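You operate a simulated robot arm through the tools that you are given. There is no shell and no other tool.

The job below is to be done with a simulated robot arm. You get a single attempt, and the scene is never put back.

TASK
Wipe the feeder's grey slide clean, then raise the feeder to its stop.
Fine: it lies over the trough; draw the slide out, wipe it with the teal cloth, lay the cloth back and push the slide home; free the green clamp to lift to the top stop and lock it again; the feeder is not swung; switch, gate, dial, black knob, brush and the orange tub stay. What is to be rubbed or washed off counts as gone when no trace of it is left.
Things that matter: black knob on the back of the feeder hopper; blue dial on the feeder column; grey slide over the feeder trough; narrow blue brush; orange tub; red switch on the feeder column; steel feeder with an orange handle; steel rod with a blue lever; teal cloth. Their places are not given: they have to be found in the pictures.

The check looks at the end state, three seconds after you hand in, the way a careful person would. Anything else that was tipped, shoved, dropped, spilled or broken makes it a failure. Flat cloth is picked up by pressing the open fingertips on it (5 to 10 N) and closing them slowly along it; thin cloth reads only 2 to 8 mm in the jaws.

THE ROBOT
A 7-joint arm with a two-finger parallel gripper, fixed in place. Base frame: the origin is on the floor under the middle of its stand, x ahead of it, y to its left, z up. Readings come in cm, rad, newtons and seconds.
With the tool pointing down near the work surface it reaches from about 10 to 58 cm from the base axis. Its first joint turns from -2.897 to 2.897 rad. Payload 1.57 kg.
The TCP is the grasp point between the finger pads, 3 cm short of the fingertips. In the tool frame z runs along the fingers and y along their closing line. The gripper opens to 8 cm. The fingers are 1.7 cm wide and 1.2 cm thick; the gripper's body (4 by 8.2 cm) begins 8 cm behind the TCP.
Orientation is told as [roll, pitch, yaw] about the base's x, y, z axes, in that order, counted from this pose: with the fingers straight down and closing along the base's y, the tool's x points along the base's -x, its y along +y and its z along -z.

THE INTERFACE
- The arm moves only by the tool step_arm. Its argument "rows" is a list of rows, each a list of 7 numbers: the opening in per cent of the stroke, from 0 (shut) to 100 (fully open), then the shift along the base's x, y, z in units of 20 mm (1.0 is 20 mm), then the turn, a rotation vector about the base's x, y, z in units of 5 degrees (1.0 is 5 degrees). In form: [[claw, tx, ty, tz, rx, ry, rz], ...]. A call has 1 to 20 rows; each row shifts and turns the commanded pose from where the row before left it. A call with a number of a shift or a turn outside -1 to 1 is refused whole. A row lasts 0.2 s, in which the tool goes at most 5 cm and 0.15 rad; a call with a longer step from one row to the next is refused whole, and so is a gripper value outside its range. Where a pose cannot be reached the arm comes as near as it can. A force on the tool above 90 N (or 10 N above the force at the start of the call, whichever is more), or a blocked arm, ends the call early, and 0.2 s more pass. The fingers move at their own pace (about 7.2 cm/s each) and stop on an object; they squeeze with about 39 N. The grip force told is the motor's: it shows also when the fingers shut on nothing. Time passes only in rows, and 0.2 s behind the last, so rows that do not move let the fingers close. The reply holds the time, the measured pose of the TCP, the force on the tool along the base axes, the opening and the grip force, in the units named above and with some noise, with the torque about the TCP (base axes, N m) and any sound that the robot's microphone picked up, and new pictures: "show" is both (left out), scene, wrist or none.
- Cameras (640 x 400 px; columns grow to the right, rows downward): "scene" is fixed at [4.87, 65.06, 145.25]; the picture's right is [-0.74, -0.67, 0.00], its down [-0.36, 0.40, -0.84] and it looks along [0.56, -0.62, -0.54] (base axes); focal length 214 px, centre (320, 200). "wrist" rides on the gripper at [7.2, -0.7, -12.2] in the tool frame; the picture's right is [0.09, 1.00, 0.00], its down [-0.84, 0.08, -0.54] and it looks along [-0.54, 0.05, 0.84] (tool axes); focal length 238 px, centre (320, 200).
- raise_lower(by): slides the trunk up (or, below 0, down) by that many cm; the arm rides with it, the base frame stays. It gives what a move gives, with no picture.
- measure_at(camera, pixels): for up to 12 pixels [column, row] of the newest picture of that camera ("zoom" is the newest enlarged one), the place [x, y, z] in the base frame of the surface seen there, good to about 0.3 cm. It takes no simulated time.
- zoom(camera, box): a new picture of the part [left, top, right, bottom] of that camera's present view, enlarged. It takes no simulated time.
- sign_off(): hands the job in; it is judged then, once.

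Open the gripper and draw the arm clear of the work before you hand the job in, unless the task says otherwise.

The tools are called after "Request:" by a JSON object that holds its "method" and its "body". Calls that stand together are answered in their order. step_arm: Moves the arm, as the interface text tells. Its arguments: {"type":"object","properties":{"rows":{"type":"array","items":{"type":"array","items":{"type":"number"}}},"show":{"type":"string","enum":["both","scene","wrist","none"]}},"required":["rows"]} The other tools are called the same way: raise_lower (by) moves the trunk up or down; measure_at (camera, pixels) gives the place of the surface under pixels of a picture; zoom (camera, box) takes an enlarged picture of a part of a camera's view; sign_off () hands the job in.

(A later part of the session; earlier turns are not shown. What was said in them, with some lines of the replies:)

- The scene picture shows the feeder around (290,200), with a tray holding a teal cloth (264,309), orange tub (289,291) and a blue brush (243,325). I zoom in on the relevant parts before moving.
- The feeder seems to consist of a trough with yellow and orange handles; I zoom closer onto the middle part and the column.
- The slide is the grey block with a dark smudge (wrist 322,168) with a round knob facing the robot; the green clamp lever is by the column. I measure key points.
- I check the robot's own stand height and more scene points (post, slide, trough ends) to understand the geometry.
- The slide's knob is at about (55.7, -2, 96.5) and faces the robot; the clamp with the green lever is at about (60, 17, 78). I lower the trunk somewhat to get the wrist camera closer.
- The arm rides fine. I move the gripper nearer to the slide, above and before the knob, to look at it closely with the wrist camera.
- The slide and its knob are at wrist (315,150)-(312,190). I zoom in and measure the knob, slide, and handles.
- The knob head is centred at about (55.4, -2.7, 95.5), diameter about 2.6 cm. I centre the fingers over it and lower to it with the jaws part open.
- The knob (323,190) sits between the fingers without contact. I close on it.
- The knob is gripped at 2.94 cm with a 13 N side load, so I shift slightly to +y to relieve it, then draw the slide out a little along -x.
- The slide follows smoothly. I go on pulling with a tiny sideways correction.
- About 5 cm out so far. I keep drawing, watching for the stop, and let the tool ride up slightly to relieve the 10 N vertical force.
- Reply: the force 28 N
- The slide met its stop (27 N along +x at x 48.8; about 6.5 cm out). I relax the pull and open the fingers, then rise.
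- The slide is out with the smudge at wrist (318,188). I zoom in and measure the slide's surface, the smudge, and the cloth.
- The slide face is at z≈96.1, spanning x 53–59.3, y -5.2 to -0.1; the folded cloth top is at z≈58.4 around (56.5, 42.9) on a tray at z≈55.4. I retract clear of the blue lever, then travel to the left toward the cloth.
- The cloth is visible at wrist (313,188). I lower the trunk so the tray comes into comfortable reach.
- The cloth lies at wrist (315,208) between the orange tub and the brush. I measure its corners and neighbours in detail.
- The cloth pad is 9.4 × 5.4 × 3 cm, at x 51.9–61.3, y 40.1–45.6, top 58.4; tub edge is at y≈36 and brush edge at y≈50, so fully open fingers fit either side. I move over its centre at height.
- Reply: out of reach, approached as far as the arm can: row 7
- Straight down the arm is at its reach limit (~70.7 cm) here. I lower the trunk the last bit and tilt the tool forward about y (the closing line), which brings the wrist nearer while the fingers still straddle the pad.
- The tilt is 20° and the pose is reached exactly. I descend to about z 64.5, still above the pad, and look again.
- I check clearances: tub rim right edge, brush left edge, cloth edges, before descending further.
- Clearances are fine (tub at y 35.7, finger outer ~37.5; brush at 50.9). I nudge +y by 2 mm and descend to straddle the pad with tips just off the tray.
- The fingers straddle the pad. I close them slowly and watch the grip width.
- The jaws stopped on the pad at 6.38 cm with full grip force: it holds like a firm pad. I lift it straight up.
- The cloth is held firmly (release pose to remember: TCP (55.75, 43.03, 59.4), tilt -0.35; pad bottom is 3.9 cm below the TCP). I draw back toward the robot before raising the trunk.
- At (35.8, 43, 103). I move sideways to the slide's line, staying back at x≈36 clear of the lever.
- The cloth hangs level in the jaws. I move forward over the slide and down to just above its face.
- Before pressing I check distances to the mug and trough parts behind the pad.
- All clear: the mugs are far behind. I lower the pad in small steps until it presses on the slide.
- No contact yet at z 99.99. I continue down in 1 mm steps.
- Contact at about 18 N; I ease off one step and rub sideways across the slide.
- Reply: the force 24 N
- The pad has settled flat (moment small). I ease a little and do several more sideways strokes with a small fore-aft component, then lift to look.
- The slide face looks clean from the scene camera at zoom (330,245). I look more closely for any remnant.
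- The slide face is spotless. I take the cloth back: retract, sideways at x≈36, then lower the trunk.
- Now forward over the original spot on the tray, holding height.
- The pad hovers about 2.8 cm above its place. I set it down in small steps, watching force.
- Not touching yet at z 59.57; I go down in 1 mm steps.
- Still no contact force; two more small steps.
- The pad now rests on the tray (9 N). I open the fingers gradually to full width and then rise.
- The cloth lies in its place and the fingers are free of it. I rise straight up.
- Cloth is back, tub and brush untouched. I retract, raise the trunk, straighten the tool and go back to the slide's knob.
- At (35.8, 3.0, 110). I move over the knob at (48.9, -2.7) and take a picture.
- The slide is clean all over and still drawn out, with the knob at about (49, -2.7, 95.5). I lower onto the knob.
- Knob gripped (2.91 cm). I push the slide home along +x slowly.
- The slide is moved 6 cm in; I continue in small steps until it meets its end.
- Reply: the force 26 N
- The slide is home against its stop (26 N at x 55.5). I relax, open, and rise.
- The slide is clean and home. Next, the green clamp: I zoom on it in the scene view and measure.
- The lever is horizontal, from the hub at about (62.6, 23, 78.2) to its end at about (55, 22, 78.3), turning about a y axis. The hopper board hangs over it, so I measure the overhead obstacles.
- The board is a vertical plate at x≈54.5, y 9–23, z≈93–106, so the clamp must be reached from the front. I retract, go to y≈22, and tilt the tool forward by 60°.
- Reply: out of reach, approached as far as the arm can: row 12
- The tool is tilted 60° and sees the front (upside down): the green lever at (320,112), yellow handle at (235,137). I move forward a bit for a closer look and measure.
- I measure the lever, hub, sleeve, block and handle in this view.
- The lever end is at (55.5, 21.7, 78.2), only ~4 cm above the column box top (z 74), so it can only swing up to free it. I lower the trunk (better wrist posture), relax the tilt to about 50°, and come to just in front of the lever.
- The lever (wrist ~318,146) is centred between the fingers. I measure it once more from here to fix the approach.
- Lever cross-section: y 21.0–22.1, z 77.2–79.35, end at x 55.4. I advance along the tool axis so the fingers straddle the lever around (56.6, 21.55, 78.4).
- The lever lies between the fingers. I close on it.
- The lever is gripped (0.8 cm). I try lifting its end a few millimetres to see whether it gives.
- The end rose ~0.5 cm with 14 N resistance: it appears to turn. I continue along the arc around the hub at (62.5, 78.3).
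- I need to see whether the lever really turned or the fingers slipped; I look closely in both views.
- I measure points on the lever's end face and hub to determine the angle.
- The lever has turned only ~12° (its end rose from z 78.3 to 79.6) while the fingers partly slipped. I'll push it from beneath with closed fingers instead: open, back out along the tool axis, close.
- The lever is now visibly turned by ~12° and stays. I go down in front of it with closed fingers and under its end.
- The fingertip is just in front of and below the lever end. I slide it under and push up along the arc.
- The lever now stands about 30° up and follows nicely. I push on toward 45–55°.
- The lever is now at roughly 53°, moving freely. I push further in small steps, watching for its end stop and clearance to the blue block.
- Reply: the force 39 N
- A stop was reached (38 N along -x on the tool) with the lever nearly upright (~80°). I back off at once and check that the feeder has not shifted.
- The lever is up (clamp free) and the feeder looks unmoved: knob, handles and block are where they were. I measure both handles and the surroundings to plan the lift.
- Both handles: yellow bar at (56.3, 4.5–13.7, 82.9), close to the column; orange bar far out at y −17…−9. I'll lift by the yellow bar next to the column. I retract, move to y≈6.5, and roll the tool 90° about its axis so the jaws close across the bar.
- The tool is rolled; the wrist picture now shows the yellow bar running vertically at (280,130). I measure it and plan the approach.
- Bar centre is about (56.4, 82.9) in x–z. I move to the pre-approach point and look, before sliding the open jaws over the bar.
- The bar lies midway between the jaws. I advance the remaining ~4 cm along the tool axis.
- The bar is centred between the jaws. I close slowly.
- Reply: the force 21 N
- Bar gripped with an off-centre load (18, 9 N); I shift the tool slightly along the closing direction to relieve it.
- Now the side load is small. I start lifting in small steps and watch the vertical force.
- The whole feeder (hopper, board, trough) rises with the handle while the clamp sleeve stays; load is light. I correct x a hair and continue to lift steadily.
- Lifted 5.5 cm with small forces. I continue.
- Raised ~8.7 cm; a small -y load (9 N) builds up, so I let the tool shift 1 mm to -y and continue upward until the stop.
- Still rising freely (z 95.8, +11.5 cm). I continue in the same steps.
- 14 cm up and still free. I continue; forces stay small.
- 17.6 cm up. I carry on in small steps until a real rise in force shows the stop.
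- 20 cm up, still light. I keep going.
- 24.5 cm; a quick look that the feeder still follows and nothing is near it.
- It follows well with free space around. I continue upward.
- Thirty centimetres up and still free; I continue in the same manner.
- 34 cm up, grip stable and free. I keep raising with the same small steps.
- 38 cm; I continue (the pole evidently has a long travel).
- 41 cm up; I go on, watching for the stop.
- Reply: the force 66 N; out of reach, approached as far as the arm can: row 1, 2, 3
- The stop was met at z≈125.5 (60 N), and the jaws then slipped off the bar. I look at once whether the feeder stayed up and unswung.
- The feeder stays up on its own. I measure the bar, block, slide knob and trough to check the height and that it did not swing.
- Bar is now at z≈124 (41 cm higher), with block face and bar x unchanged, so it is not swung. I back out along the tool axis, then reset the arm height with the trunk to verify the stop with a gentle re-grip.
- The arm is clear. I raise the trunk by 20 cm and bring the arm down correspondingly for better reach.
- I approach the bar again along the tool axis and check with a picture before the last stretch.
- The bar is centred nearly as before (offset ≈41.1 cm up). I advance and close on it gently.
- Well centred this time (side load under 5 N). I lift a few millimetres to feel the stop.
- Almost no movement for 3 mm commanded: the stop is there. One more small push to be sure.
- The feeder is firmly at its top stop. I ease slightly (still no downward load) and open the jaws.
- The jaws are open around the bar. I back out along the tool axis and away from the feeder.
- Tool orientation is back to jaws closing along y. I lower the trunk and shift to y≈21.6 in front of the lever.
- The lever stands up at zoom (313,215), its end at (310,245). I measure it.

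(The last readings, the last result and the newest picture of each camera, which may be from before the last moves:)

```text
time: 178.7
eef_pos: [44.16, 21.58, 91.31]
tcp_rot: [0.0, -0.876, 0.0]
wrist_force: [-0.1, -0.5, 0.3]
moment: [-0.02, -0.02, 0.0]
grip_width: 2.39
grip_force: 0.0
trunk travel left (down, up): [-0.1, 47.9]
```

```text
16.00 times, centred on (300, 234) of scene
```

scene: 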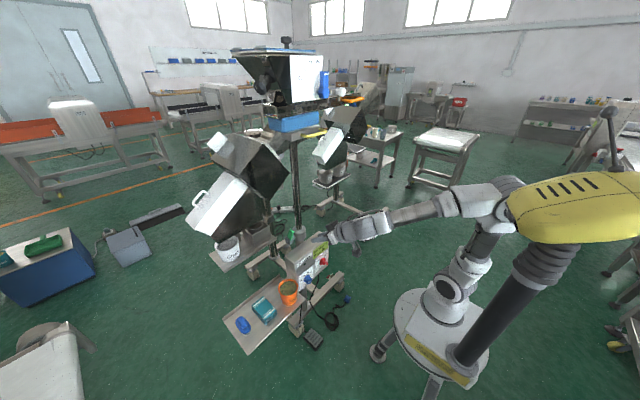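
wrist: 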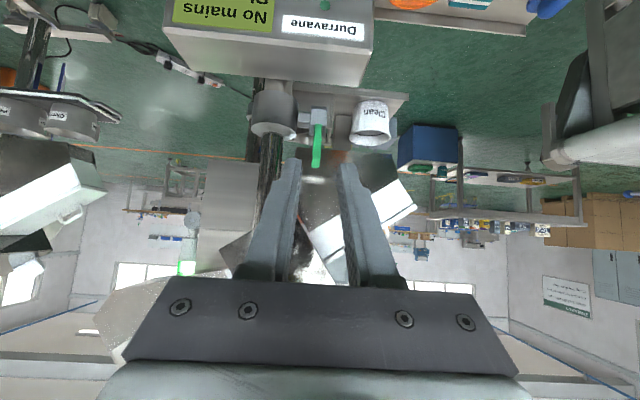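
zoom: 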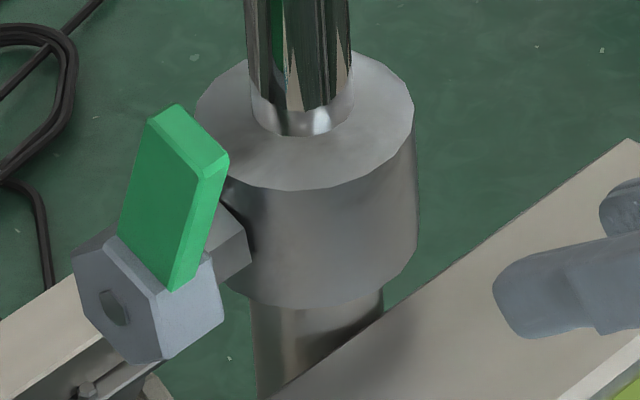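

The lever stands at about 70° (its centreline from (62.5, 78.3) to (60.2, 84.9), y 21.15–21.96). I approach along the tool axis to pinch it near its end.

Request:
{"method": "step_arm", "body": {"rows": [[30, 1, 0, 0.15, 0, 0, 0], [30, 1, 0, 0.15, 0, 0, 0], [30, 1, 0, 0.15, 0, 0, 0], [30, 0.77, 0, -0.64, 0, 0, 0], [30, 0.77, 0, -0.64, 0, 0, 0], [30, 0.77, 0, -0.64, 0, 0, 0], [30, 0.77, 0, -0.64, 0, 0, 0]], "show": "wrist"}}

Request:
{"method": "zoom", "body": {"camera": "wrist", "box": [240, 80, 400, 200]}}

```text
time: 180.3
eef_pos: [56.44, 21.8, 87.09]
tcp_rot: [-0.001, -0.872, 0.0]
wrist_force: [-0.1, 0.9, -0.4]
moment: [-0.05, 0.04, -0.05]
grip_width: 2.39
grip_force: 0.0
trunk travel left (down, up): [-0.1, 47.9]
```

wrist: 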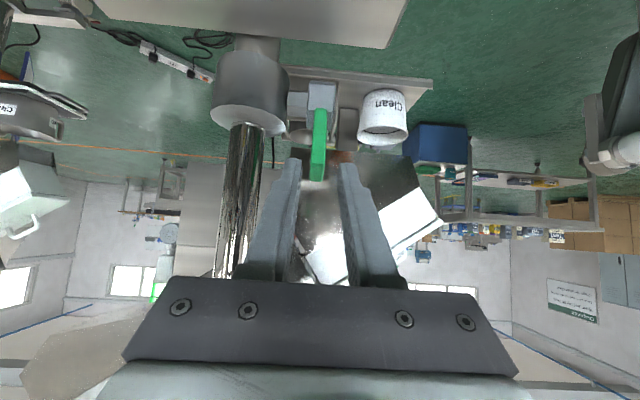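

```text
3.33 times, centred on (320, 140) of wrist
```

zoom: 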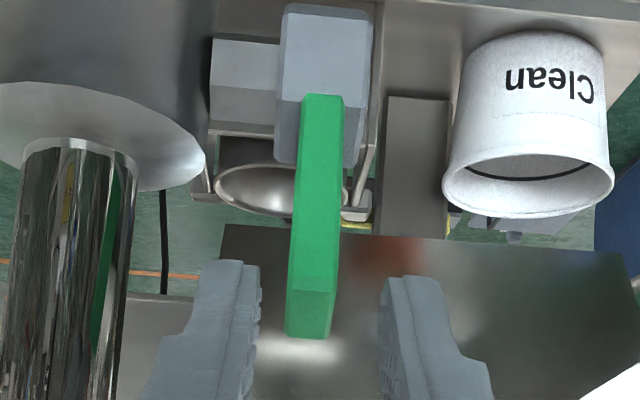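

Lever lies between the finger tips. I advance ~4 cm and pinch it.

Request:
{"method": "step_arm", "body": {"rows": [[30, 0.5, -0.08, -0.43, 0, 0, 0], [30, 0.5, 0, -0.43, 0, 0, 0], [30, 0.5, 0, -0.43, 0, 0, 0], [15, 0, 0, 0, 0, 0, 0], [0, 0, 0, 0, 0, 0, 0], [0, 0, 0, 0, 0, 0, 0]], "show": "wrist"}}

Request:
{"method": "zoom", "body": {"camera": "scene", "box": [280, 222, 320, 247]}}

```text
time: 181.7
eef_pos: [59.59, 21.52, 84.57]
tcp_rot: [0.0, -0.873, -0.001]
wrist_force: [1.3, 0.2, -0.7]
moment: [0.0, -0.08, 0.01]
grip_width: 0.78
grip_force: 26.2
trunk travel left (down, up): [-0.1, 47.9]
```

wrist: 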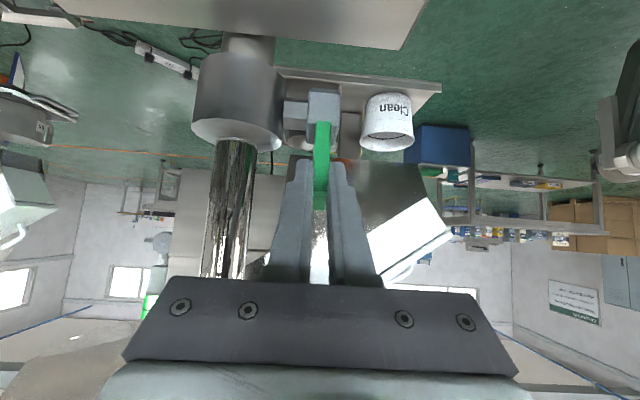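

```text
16.00 times, centred on (300, 234) of scene
```

zoom: 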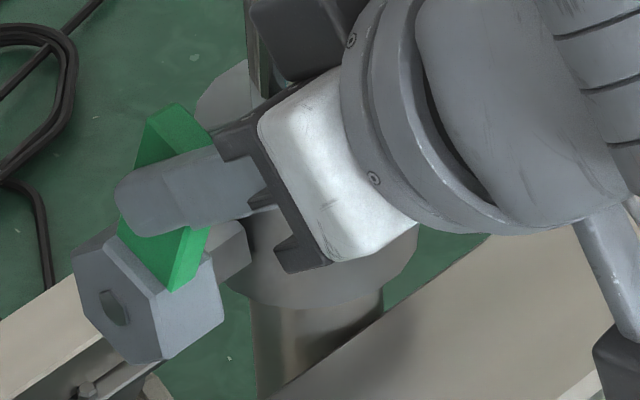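

The lever is pinched. I carry its end forward and down along the arc.

Request:
{"method": "step_arm", "body": {"rows": [[0, -0.22, 0, -0.1, 0, 0, 0], [0, -0.22, 0, -0.1, 0, 0, 0], [0, -0.2, 0, -0.14, 0, 0, 0], [0, -0.2, 0, -0.14, 0, 0, 0], [0, -0.17, 0, -0.17, 0, 0, 0], [0, -0.17, 0, -0.17, 0, 0, 0]], "show": "wrist"}}

Request:
{"method": "zoom", "body": {"camera": "scene", "box": [280, 222, 320, 247]}}

```text
time: 183.1
eef_pos: [57.12, 21.55, 83.02]
tcp_rot: [0.0, -0.874, 0.001]
wrist_force: [6.6, 7.7, 10.4]
moment: [-0.16, -0.87, -0.09]
grip_width: 0.79
grip_force: 26.8
trunk travel left (down, up): [-0.1, 47.9]
```

wrist: 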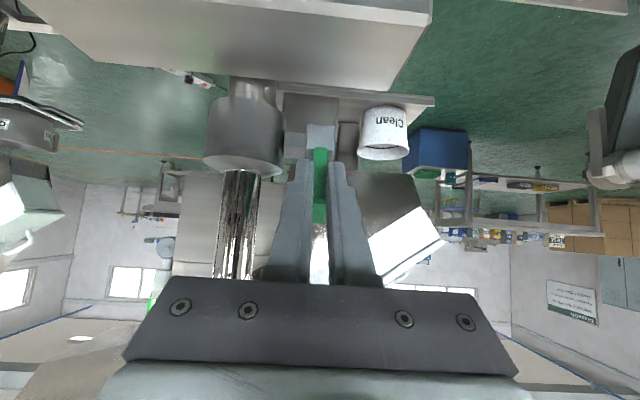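

```text
16.00 times, centred on (300, 234) of scene
```

zoom: 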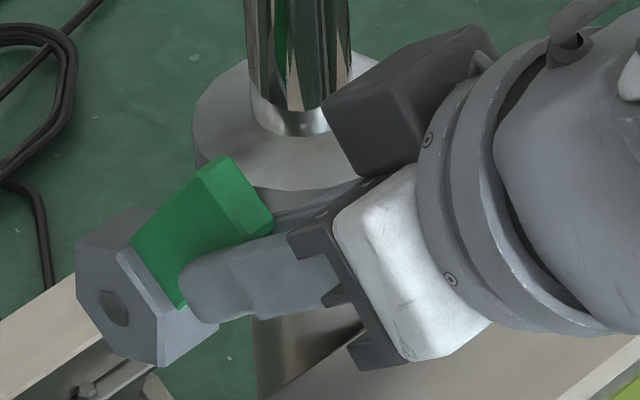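

The lever came down to about 50° but the pinch is slipping. I open, back out, and will press it down from above with closed fingers.

Request:
{"method": "step_arm", "body": {"rows": [[15, 0, 0, 0, 0, 0, 0], [30, 0, 0, 0, 0, 0, 0], [30, -0.77, 0, 0.64, 0, 0, 0], [30, -0.77, 0, 0.64, 0, 0, 0], [30, -0.77, 0, 0.64, 0, 0, 0], [0, 0, 0, 0.5, 0, 0, 0], [0, 0, 0, 0.5, 0, 0, 0]], "show": "wrist"}}

Request:
{"method": "zoom", "body": {"camera": "wrist", "box": [240, 60, 400, 180]}}

Request:
{"method": "zoom", "body": {"camera": "scene", "box": [280, 222, 320, 247]}}

```text
time: 184.7
eef_pos: [52.62, 21.52, 88.84]
tcp_rot: [0.0, -0.873, -0.002]
wrist_force: [-0.9, -0.3, 0.3]
moment: [-0.02, -0.02, 0.01]
grip_width: 0.0
grip_force: 21.2
trunk travel left (down, up): [-0.1, 47.9]
```

wrist: 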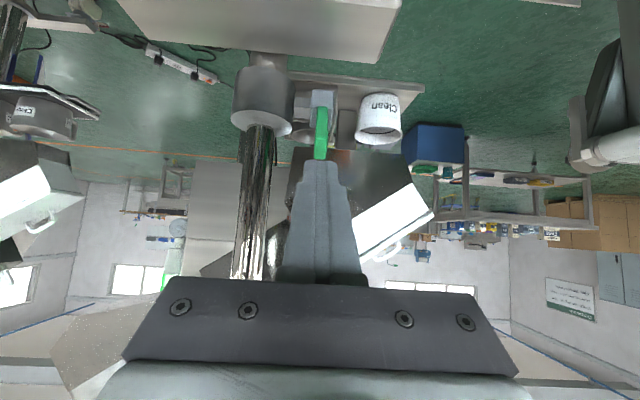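

```text
3.33 times, centred on (320, 120) of wrist
```

zoom: 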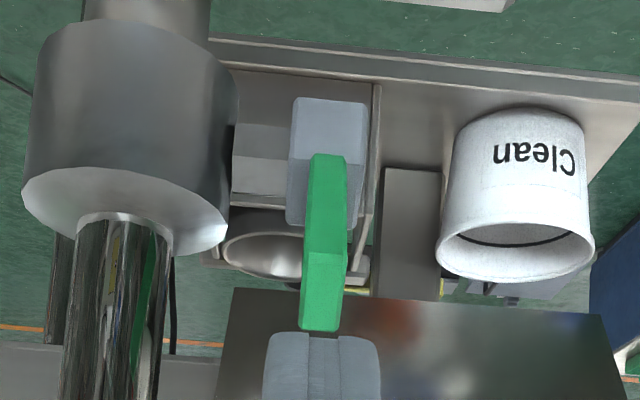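

```text
16.00 times, centred on (300, 234) of scene
```

zoom: 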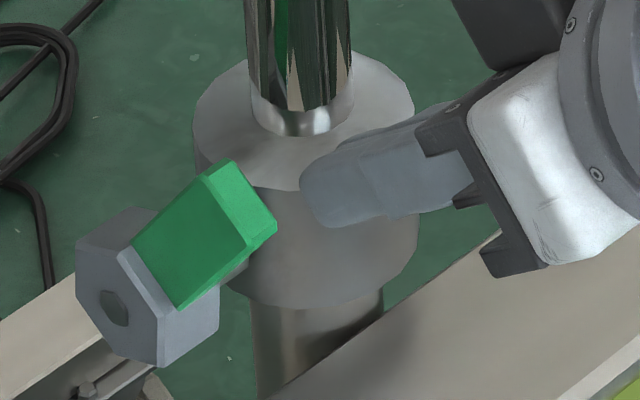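

I measure the lever's present attitude.

Request:
{"method": "measure_at", "body": {"camera": "zoom", "pixels": [[225, 170], [270, 220], [250, 240], [255, 200], [180, 200], [210, 260], [185, 300], [138, 245]]}}

Request:
{"method": "measure_at", "body": {"camera": "wrist", "pixels": [[321, 115], [320, 130], [320, 138], [320, 148], [319, 157], [313, 140], [326, 140]]}}

```text
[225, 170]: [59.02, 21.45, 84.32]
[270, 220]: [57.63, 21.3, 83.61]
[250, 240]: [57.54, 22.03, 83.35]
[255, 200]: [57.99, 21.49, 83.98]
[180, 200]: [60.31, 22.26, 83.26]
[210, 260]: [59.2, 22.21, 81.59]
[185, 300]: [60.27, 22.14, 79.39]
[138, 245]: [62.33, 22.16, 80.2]
```

```text
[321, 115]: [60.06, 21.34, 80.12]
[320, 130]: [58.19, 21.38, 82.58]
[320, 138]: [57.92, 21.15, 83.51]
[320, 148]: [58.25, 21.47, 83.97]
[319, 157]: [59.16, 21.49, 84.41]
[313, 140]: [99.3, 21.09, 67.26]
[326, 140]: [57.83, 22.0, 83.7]
```

The lever is at ~53°, with its top end corner at (59.0, 84.4). I bring the closed fingers over its end along the tool axis.

Request:
{"method": "step_arm", "body": {"rows": [[0, 0.7, 0, 0.65, 0, 0, 0], [0, 0.77, 0, -0.64, 0, 0, 0], [0, 0.77, 0, -0.64, 0, 0, 0], [0, 0.77, 0, -0.64, 0, 0, 0]], "show": "none"}}

Request:
{"method": "zoom", "body": {"camera": "scene", "box": [280, 222, 320, 247]}}

```text
time: 185.7
eef_pos: [58.57, 21.49, 85.79]
tcp_rot: [-0.004, -0.868, 0.001]
wrist_force: [1.4, 0.4, 0.3]
moment: [-0.01, -0.02, -0.01]
grip_width: 0.01
grip_force: 21.2
trunk travel left (down, up): [-0.1, 47.9]
```

```text
16.00 times, centred on (300, 234) of scene
```

zoom: 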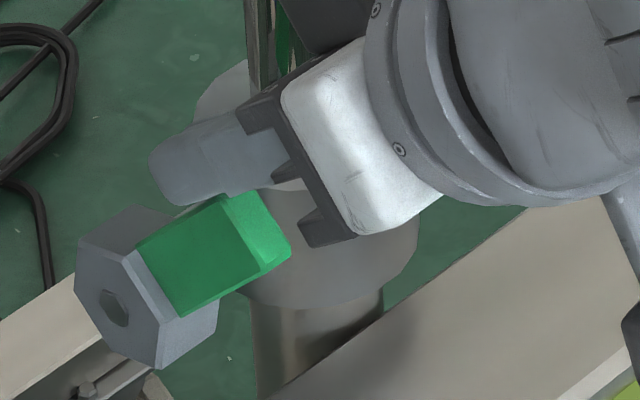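

Fingers lie over the lever. I push down and forward along the arc.

Request:
{"method": "step_arm", "body": {"rows": [[0, -0.37, 0, -0.25, 0, 0, 0], [0, -0.37, 0, -0.25, 0, 0, 0], [0, -0.37, 0, -0.25, 0, 0, 0], [0, -0.24, 0, -0.4, 0, 0, 0]], "show": "wrist"}}

Request:
{"method": "zoom", "body": {"camera": "scene", "box": [280, 222, 320, 247]}}

```text
time: 186.7
eef_pos: [55.76, 21.57, 84.0]
tcp_rot: [0.0, -0.873, 0.001]
wrist_force: [-0.4, 0.5, 0.1]
moment: [0.02, -0.02, 0.01]
grip_width: 0.0
grip_force: 20.8
trunk travel left (down, up): [-0.1, 47.9]
```

wrist: 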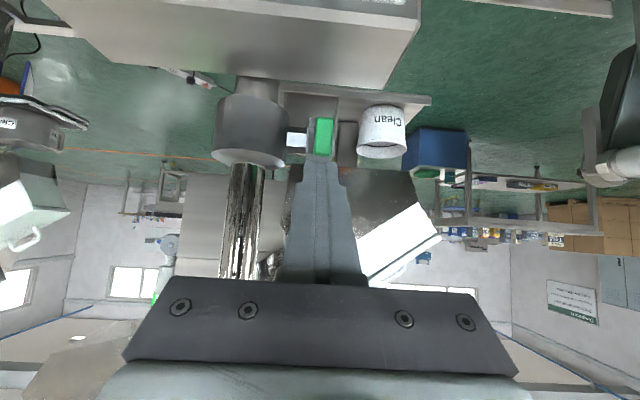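

```text
16.00 times, centred on (300, 234) of scene
```

zoom: 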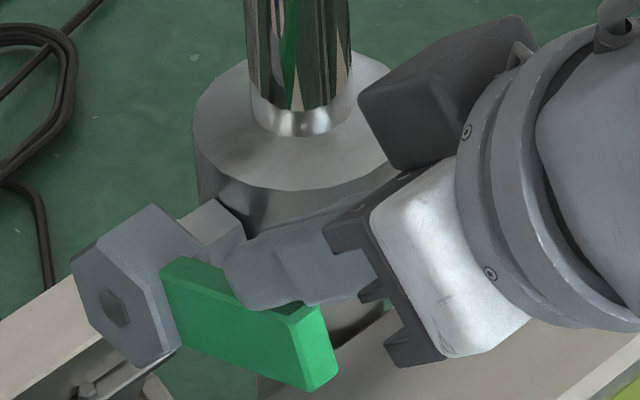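

The lever is at about 20°. I keep pressing down, reading the force as it tightens.

Request:
{"method": "step_arm", "body": {"rows": [[0, -0.08, 0, -0.25, 0, 0, 0], [0, -0.08, 0, -0.25, 0, 0, 0], [0, -0.06, 0, -0.25, 0, 0, 0]], "show": "none"}}

Request:
{"method": "zoom", "body": {"camera": "scene", "box": [280, 222, 320, 247]}}

```text
time: 187.5
eef_pos: [55.29, 21.36, 82.44]
tcp_rot: [0.0, -0.87, 0.0]
wrist_force: [0.7, 0.4, -0.1]
moment: [-0.03, -0.02, 0.01]
grip_width: 0.0
grip_force: 21.0
trunk travel left (down, up): [-0.1, 47.9]
```

```text
16.00 times, centred on (300, 234) of scene
```

zoom: 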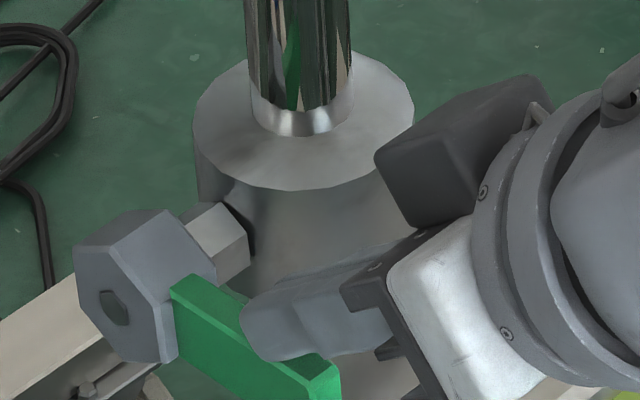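

The lever is nearly level; I continue with smaller steps and read the force each time.

Request:
{"method": "step_arm", "body": {"rows": [[0, -0.04, 0, -0.2, 0, 0, 0]], "show": "none"}}

Request:
{"method": "step_arm", "body": {"rows": [[0, -0.03, 0, -0.2, 0, 0, 0]], "show": "none"}}

Request:
{"method": "step_arm", "body": {"rows": [[0, -0.02, 0, -0.1, 0, 0, 0]], "show": "wrist"}}

```text
time: 187.9
eef_pos: [55.17, 21.4, 82.08]
tcp_rot: [-0.001, -0.873, 0.002]
wrist_force: [0.2, 0.1, 1.0]
moment: [0.02, -0.02, 0.0]
grip_width: 0.0
grip_force: 21.2
trunk travel left (down, up): [-0.1, 47.9]
```

```text
time: 188.3
eef_pos: [55.21, 21.46, 81.91]
tcp_rot: [0.002, -0.878, -0.001]
wrist_force: [-1.2, -0.2, 15.2]
moment: [-0.07, -0.26, 0.02]
grip_width: 0.01
grip_force: 21.2
trunk travel left (down, up): [-0.1, 47.9]
```

```text
time: 188.7
eef_pos: [55.28, 21.5, 81.92]
tcp_rot: [0.005, -0.882, -0.002]
wrist_force: [3.3, 0.0, 28.3]
moment: [0.01, -0.6, 0.12]
grip_width: 0.0
grip_force: 21.2
trunk travel left (down, up): [-0.1, 47.9]
```

wrist: 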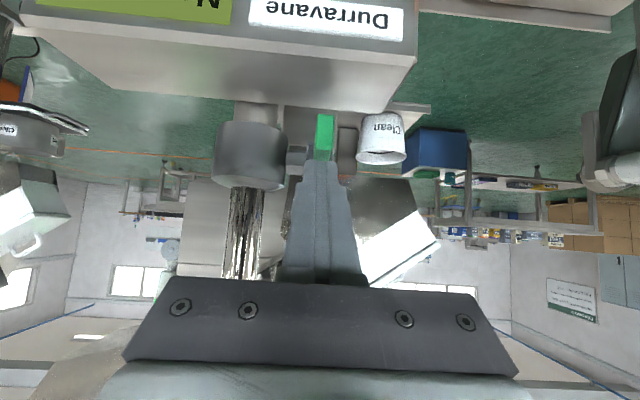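

The lever is solid now at its original level (28 N, tip on the lever's top at z≈79.35). One more small press to lock it firmly.

Request:
{"method": "step_arm", "body": {"rows": [[0, 0, 0, -0.1, 0, 0, 0], [0, 0, 0, 0, 0, 0, 0]], "show": "none"}}

Request:
{"method": "step_arm", "body": {"rows": [[0, 0, 0, 0.3, 0, 0, 0], [0, -0.5, 0, 0.5, 0, 0, 0], [0, -1, 0, 0.6, 0, 0, 0], [0, -1, 0, 0.6, 0, 0, 0], [0, -1, 0, 0, 0, 0, 0], [0, -1, 0, 0, 0, 0, 0]], "show": "both"}}

Request:
{"method": "zoom", "body": {"camera": "wrist", "box": [200, 40, 440, 200]}}

Request:
{"method": "zoom", "body": {"camera": "scene", "box": [280, 222, 320, 247]}}

```text
time: 189.3
eef_pos: [55.26, 21.44, 81.86]
tcp_rot: [0.007, -0.883, -0.006]
wrist_force: [-2.1, -4.3, 37.0]
moment: [-0.12, -0.67, 0.39]
grip_width: 0.0
grip_force: 21.3
trunk travel left (down, up): [-0.1, 47.9]
```

```text
time: 190.7
eef_pos: [46.11, 21.41, 85.26]
tcp_rot: [-0.002, -0.873, 0.0]
wrist_force: [0.4, 0.3, 0.4]
moment: [-0.03, 0.01, -0.03]
grip_width: 0.02
grip_force: 21.4
trunk travel left (down, up): [-0.1, 47.9]
```

scene: 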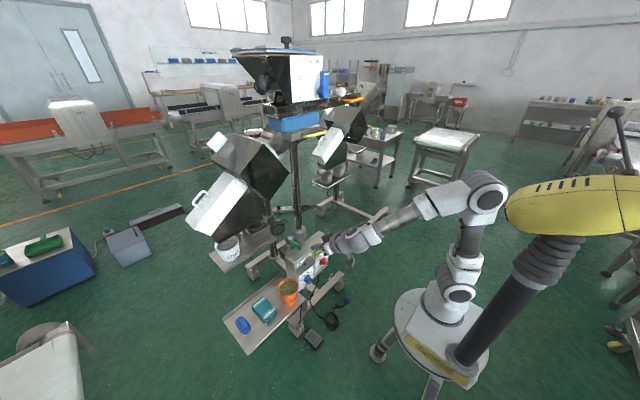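
wrist: 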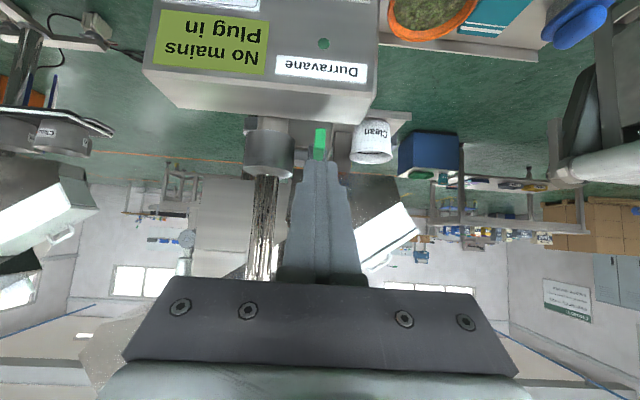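

```text
2.50 times, centred on (320, 120) of wrist
```

zoom: 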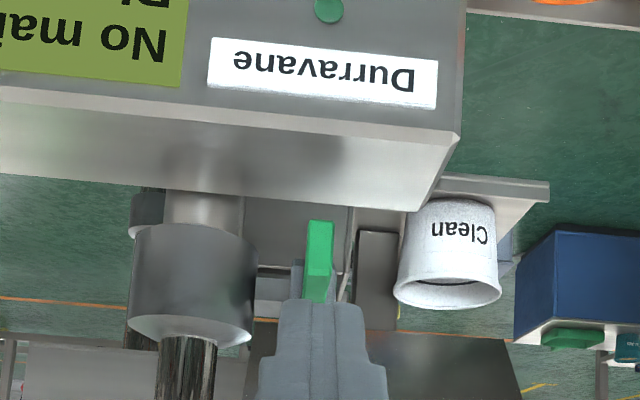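

```text
16.00 times, centred on (300, 234) of scene
```

zoom: 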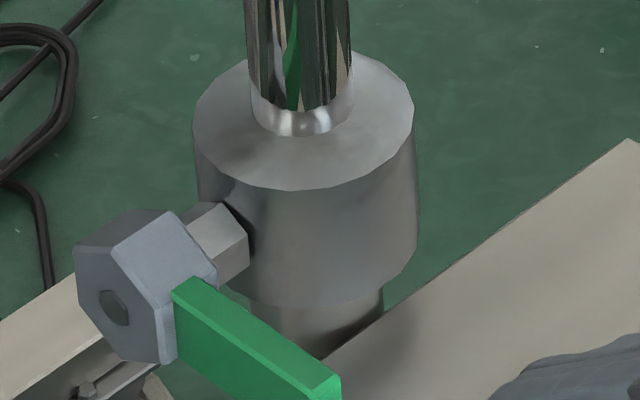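

The lever is back exactly in its original locked attitude. I retract the arm, open the gripper and inspect everything.

Request:
{"method": "step_arm", "body": {"rows": [[0, -1, 0, 0.5, 0, 0, 0], [0, -1, 0, 0.5, 0, 0, 0], [50, -0.5, -1, 0.5, 0, 1, 0], [50, 0, -1, 0.5, 0, 1, 0], [50, 0, -1, 0.5, 0, 1, 0], [50, 0, -1, 0.5, 0, 1, 0], [50, 0, -1, 0.5, 0, 1, 0], [50, 0, -1, 0.5, 0, 1, 0], [50, 0, -1, 0.5, 0, 1, 0], [50, 0, -1, 0.5, 0, 1, 0], [50, 0, -1, 0.5, 0, 1, 0], [50, 0, 0, 0, 0, 1, 0]], "show": "both"}}

Request:
{"method": "zoom", "body": {"camera": "scene", "box": [220, 30, 400, 150]}}

Request:
{"method": "zoom", "body": {"camera": "scene", "box": [210, 220, 370, 360]}}

```text
time: 193.3
eef_pos: [41.1, 3.39, 96.33]
tcp_rot: [0.0, 0.003, 0.0]
wrist_force: [0.1, -0.2, -0.7]
moment: [0.02, 0.04, 0.0]
grip_width: 3.98
grip_force: 0.2
trunk travel left (down, up): [-0.1, 47.9]
```

scene: 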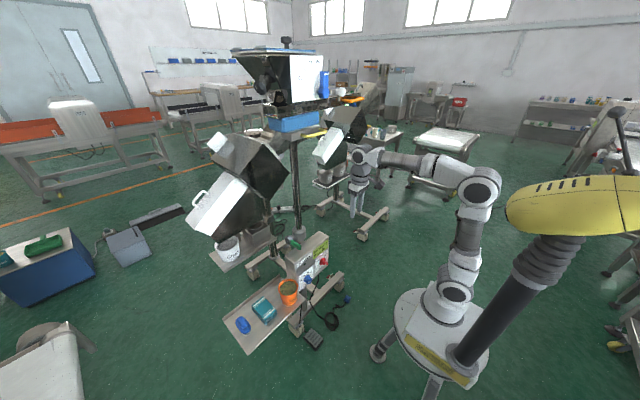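
wrist: 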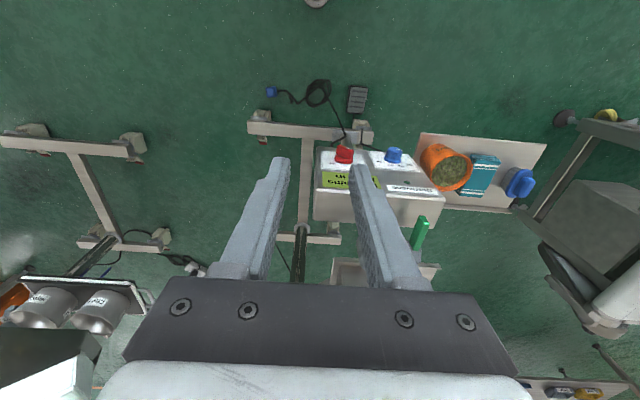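

```text
3.33 times, centred on (310, 90) of scene
```

zoom: 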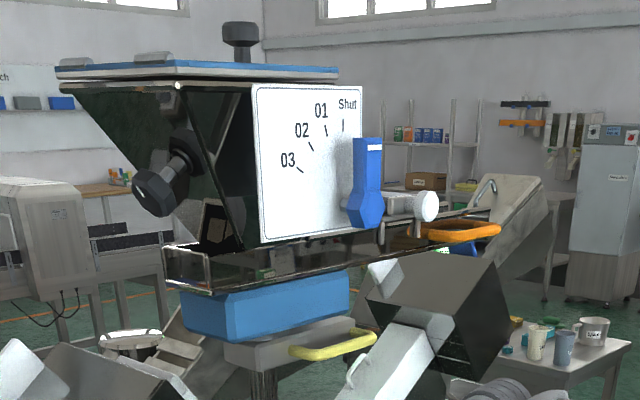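

```text
2.86 times, centred on (290, 290) of scene
```

zoom: 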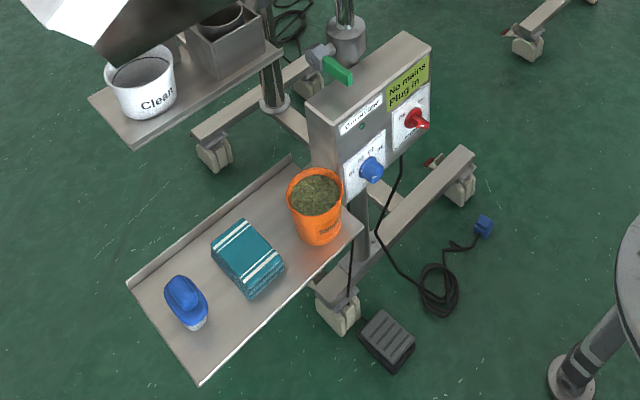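

All looks right: cloth, tub, brush, dial and switch as at the start, feeder up. I verify heights and the slide knob numerically.

Request:
{"method": "measure_at", "body": {"camera": "scene", "pixels": [[342, 91], [338, 91], [296, 125], [312, 122], [305, 133], [320, 132], [322, 132], [355, 99], [345, 100], [325, 88], [264, 309], [303, 237]]}}

Request:
{"method": "zoom", "body": {"camera": "scene", "box": [315, 75, 375, 115]}}

```text
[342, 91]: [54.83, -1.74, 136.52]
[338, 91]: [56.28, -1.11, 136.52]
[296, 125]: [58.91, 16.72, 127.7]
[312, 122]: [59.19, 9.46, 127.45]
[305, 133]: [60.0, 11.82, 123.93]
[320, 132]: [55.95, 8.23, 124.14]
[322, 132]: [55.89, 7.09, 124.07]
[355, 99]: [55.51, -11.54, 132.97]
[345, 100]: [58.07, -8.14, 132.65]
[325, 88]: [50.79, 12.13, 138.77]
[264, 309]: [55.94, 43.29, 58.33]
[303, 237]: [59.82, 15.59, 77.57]
```

```text
10.00 times, centred on (345, 95) of scene
```

zoom: 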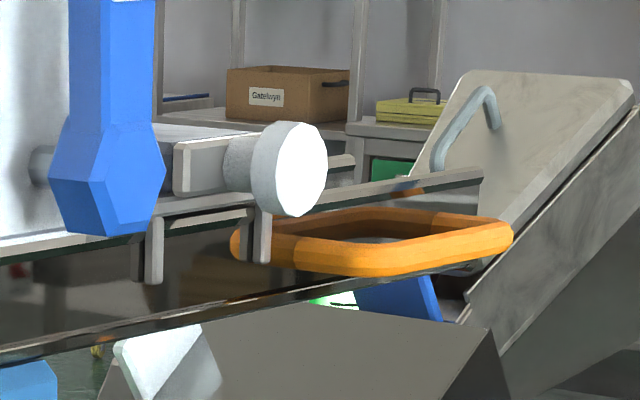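

Feeder is 41.2 cm up at its stop, orange handle x unchanged (not swung), slide home (knob x 54.8), clamp locked. I draw the arm further back with the gripper open before handing in.

Request:
{"method": "step_arm", "body": {"rows": [[100, -1, -0.5, 0, 0, 0, 0], [100, -1, -0.5, 0, 0, 0, 0], [100, -1, -0.5, 0, 0, 0, 0], [100, -0.5, -0.5, 0, 0, 0, 0], [100, 0, 0, 0, 0, 0, 0]], "show": "scene"}}

```text
time: 194.5
eef_pos: [34.22, -0.54, 96.11]
tcp_rot: [0.0, 0.001, -0.001]
wrist_force: [-0.1, 0.1, -0.1]
moment: [-0.02, 0.01, -0.01]
grip_width: 8.01
grip_force: 0.2
trunk travel left (down, up): [-0.1, 47.9]
```

scene: 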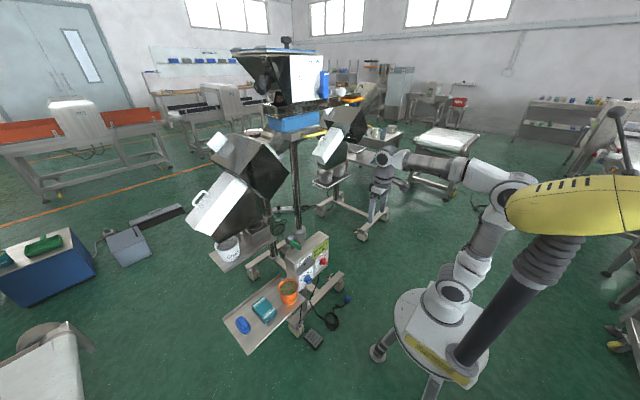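

The arm is clear, the gripper open, and the scene shows everything in its final state. I hand in the job.

Request:
{"method": "sign_off", "body": {}}

```text
The job is handed in.
```

The grey slide is wiped clean and pushed home, and the feeder is up at its top stop with the green clamp locked. I have handed the job in; no verdict has come back.

- **Slide:** I drew it out to its stop and wiped it with the teal cloth. Close-up pictures showed no trace of the smudge. It was then pushed back until it met its inner stop.
- **Cloth:** It is back on the tray where it lay. The tub and brush next to it look unmoved.
- **Lift:** I lifted the feeder by the yellow handle beside the column, not the orange one. It rose about 41 cm. When it hit the stop the jaws slipped off the handle, so I gripped it again and pressed up to confirm the stop.
- **Clamp:** The green lever was freed for the lift and then pressed back down firmly. It sits exactly where it was at the start.
- **Not disturbed:** The orange handle's front-to-back position is unchanged within measuring error, so the feeder has not swung. The switch, dial, gate lever and black knob look as they did at the start.

The arm is drawn back with the gripper open.
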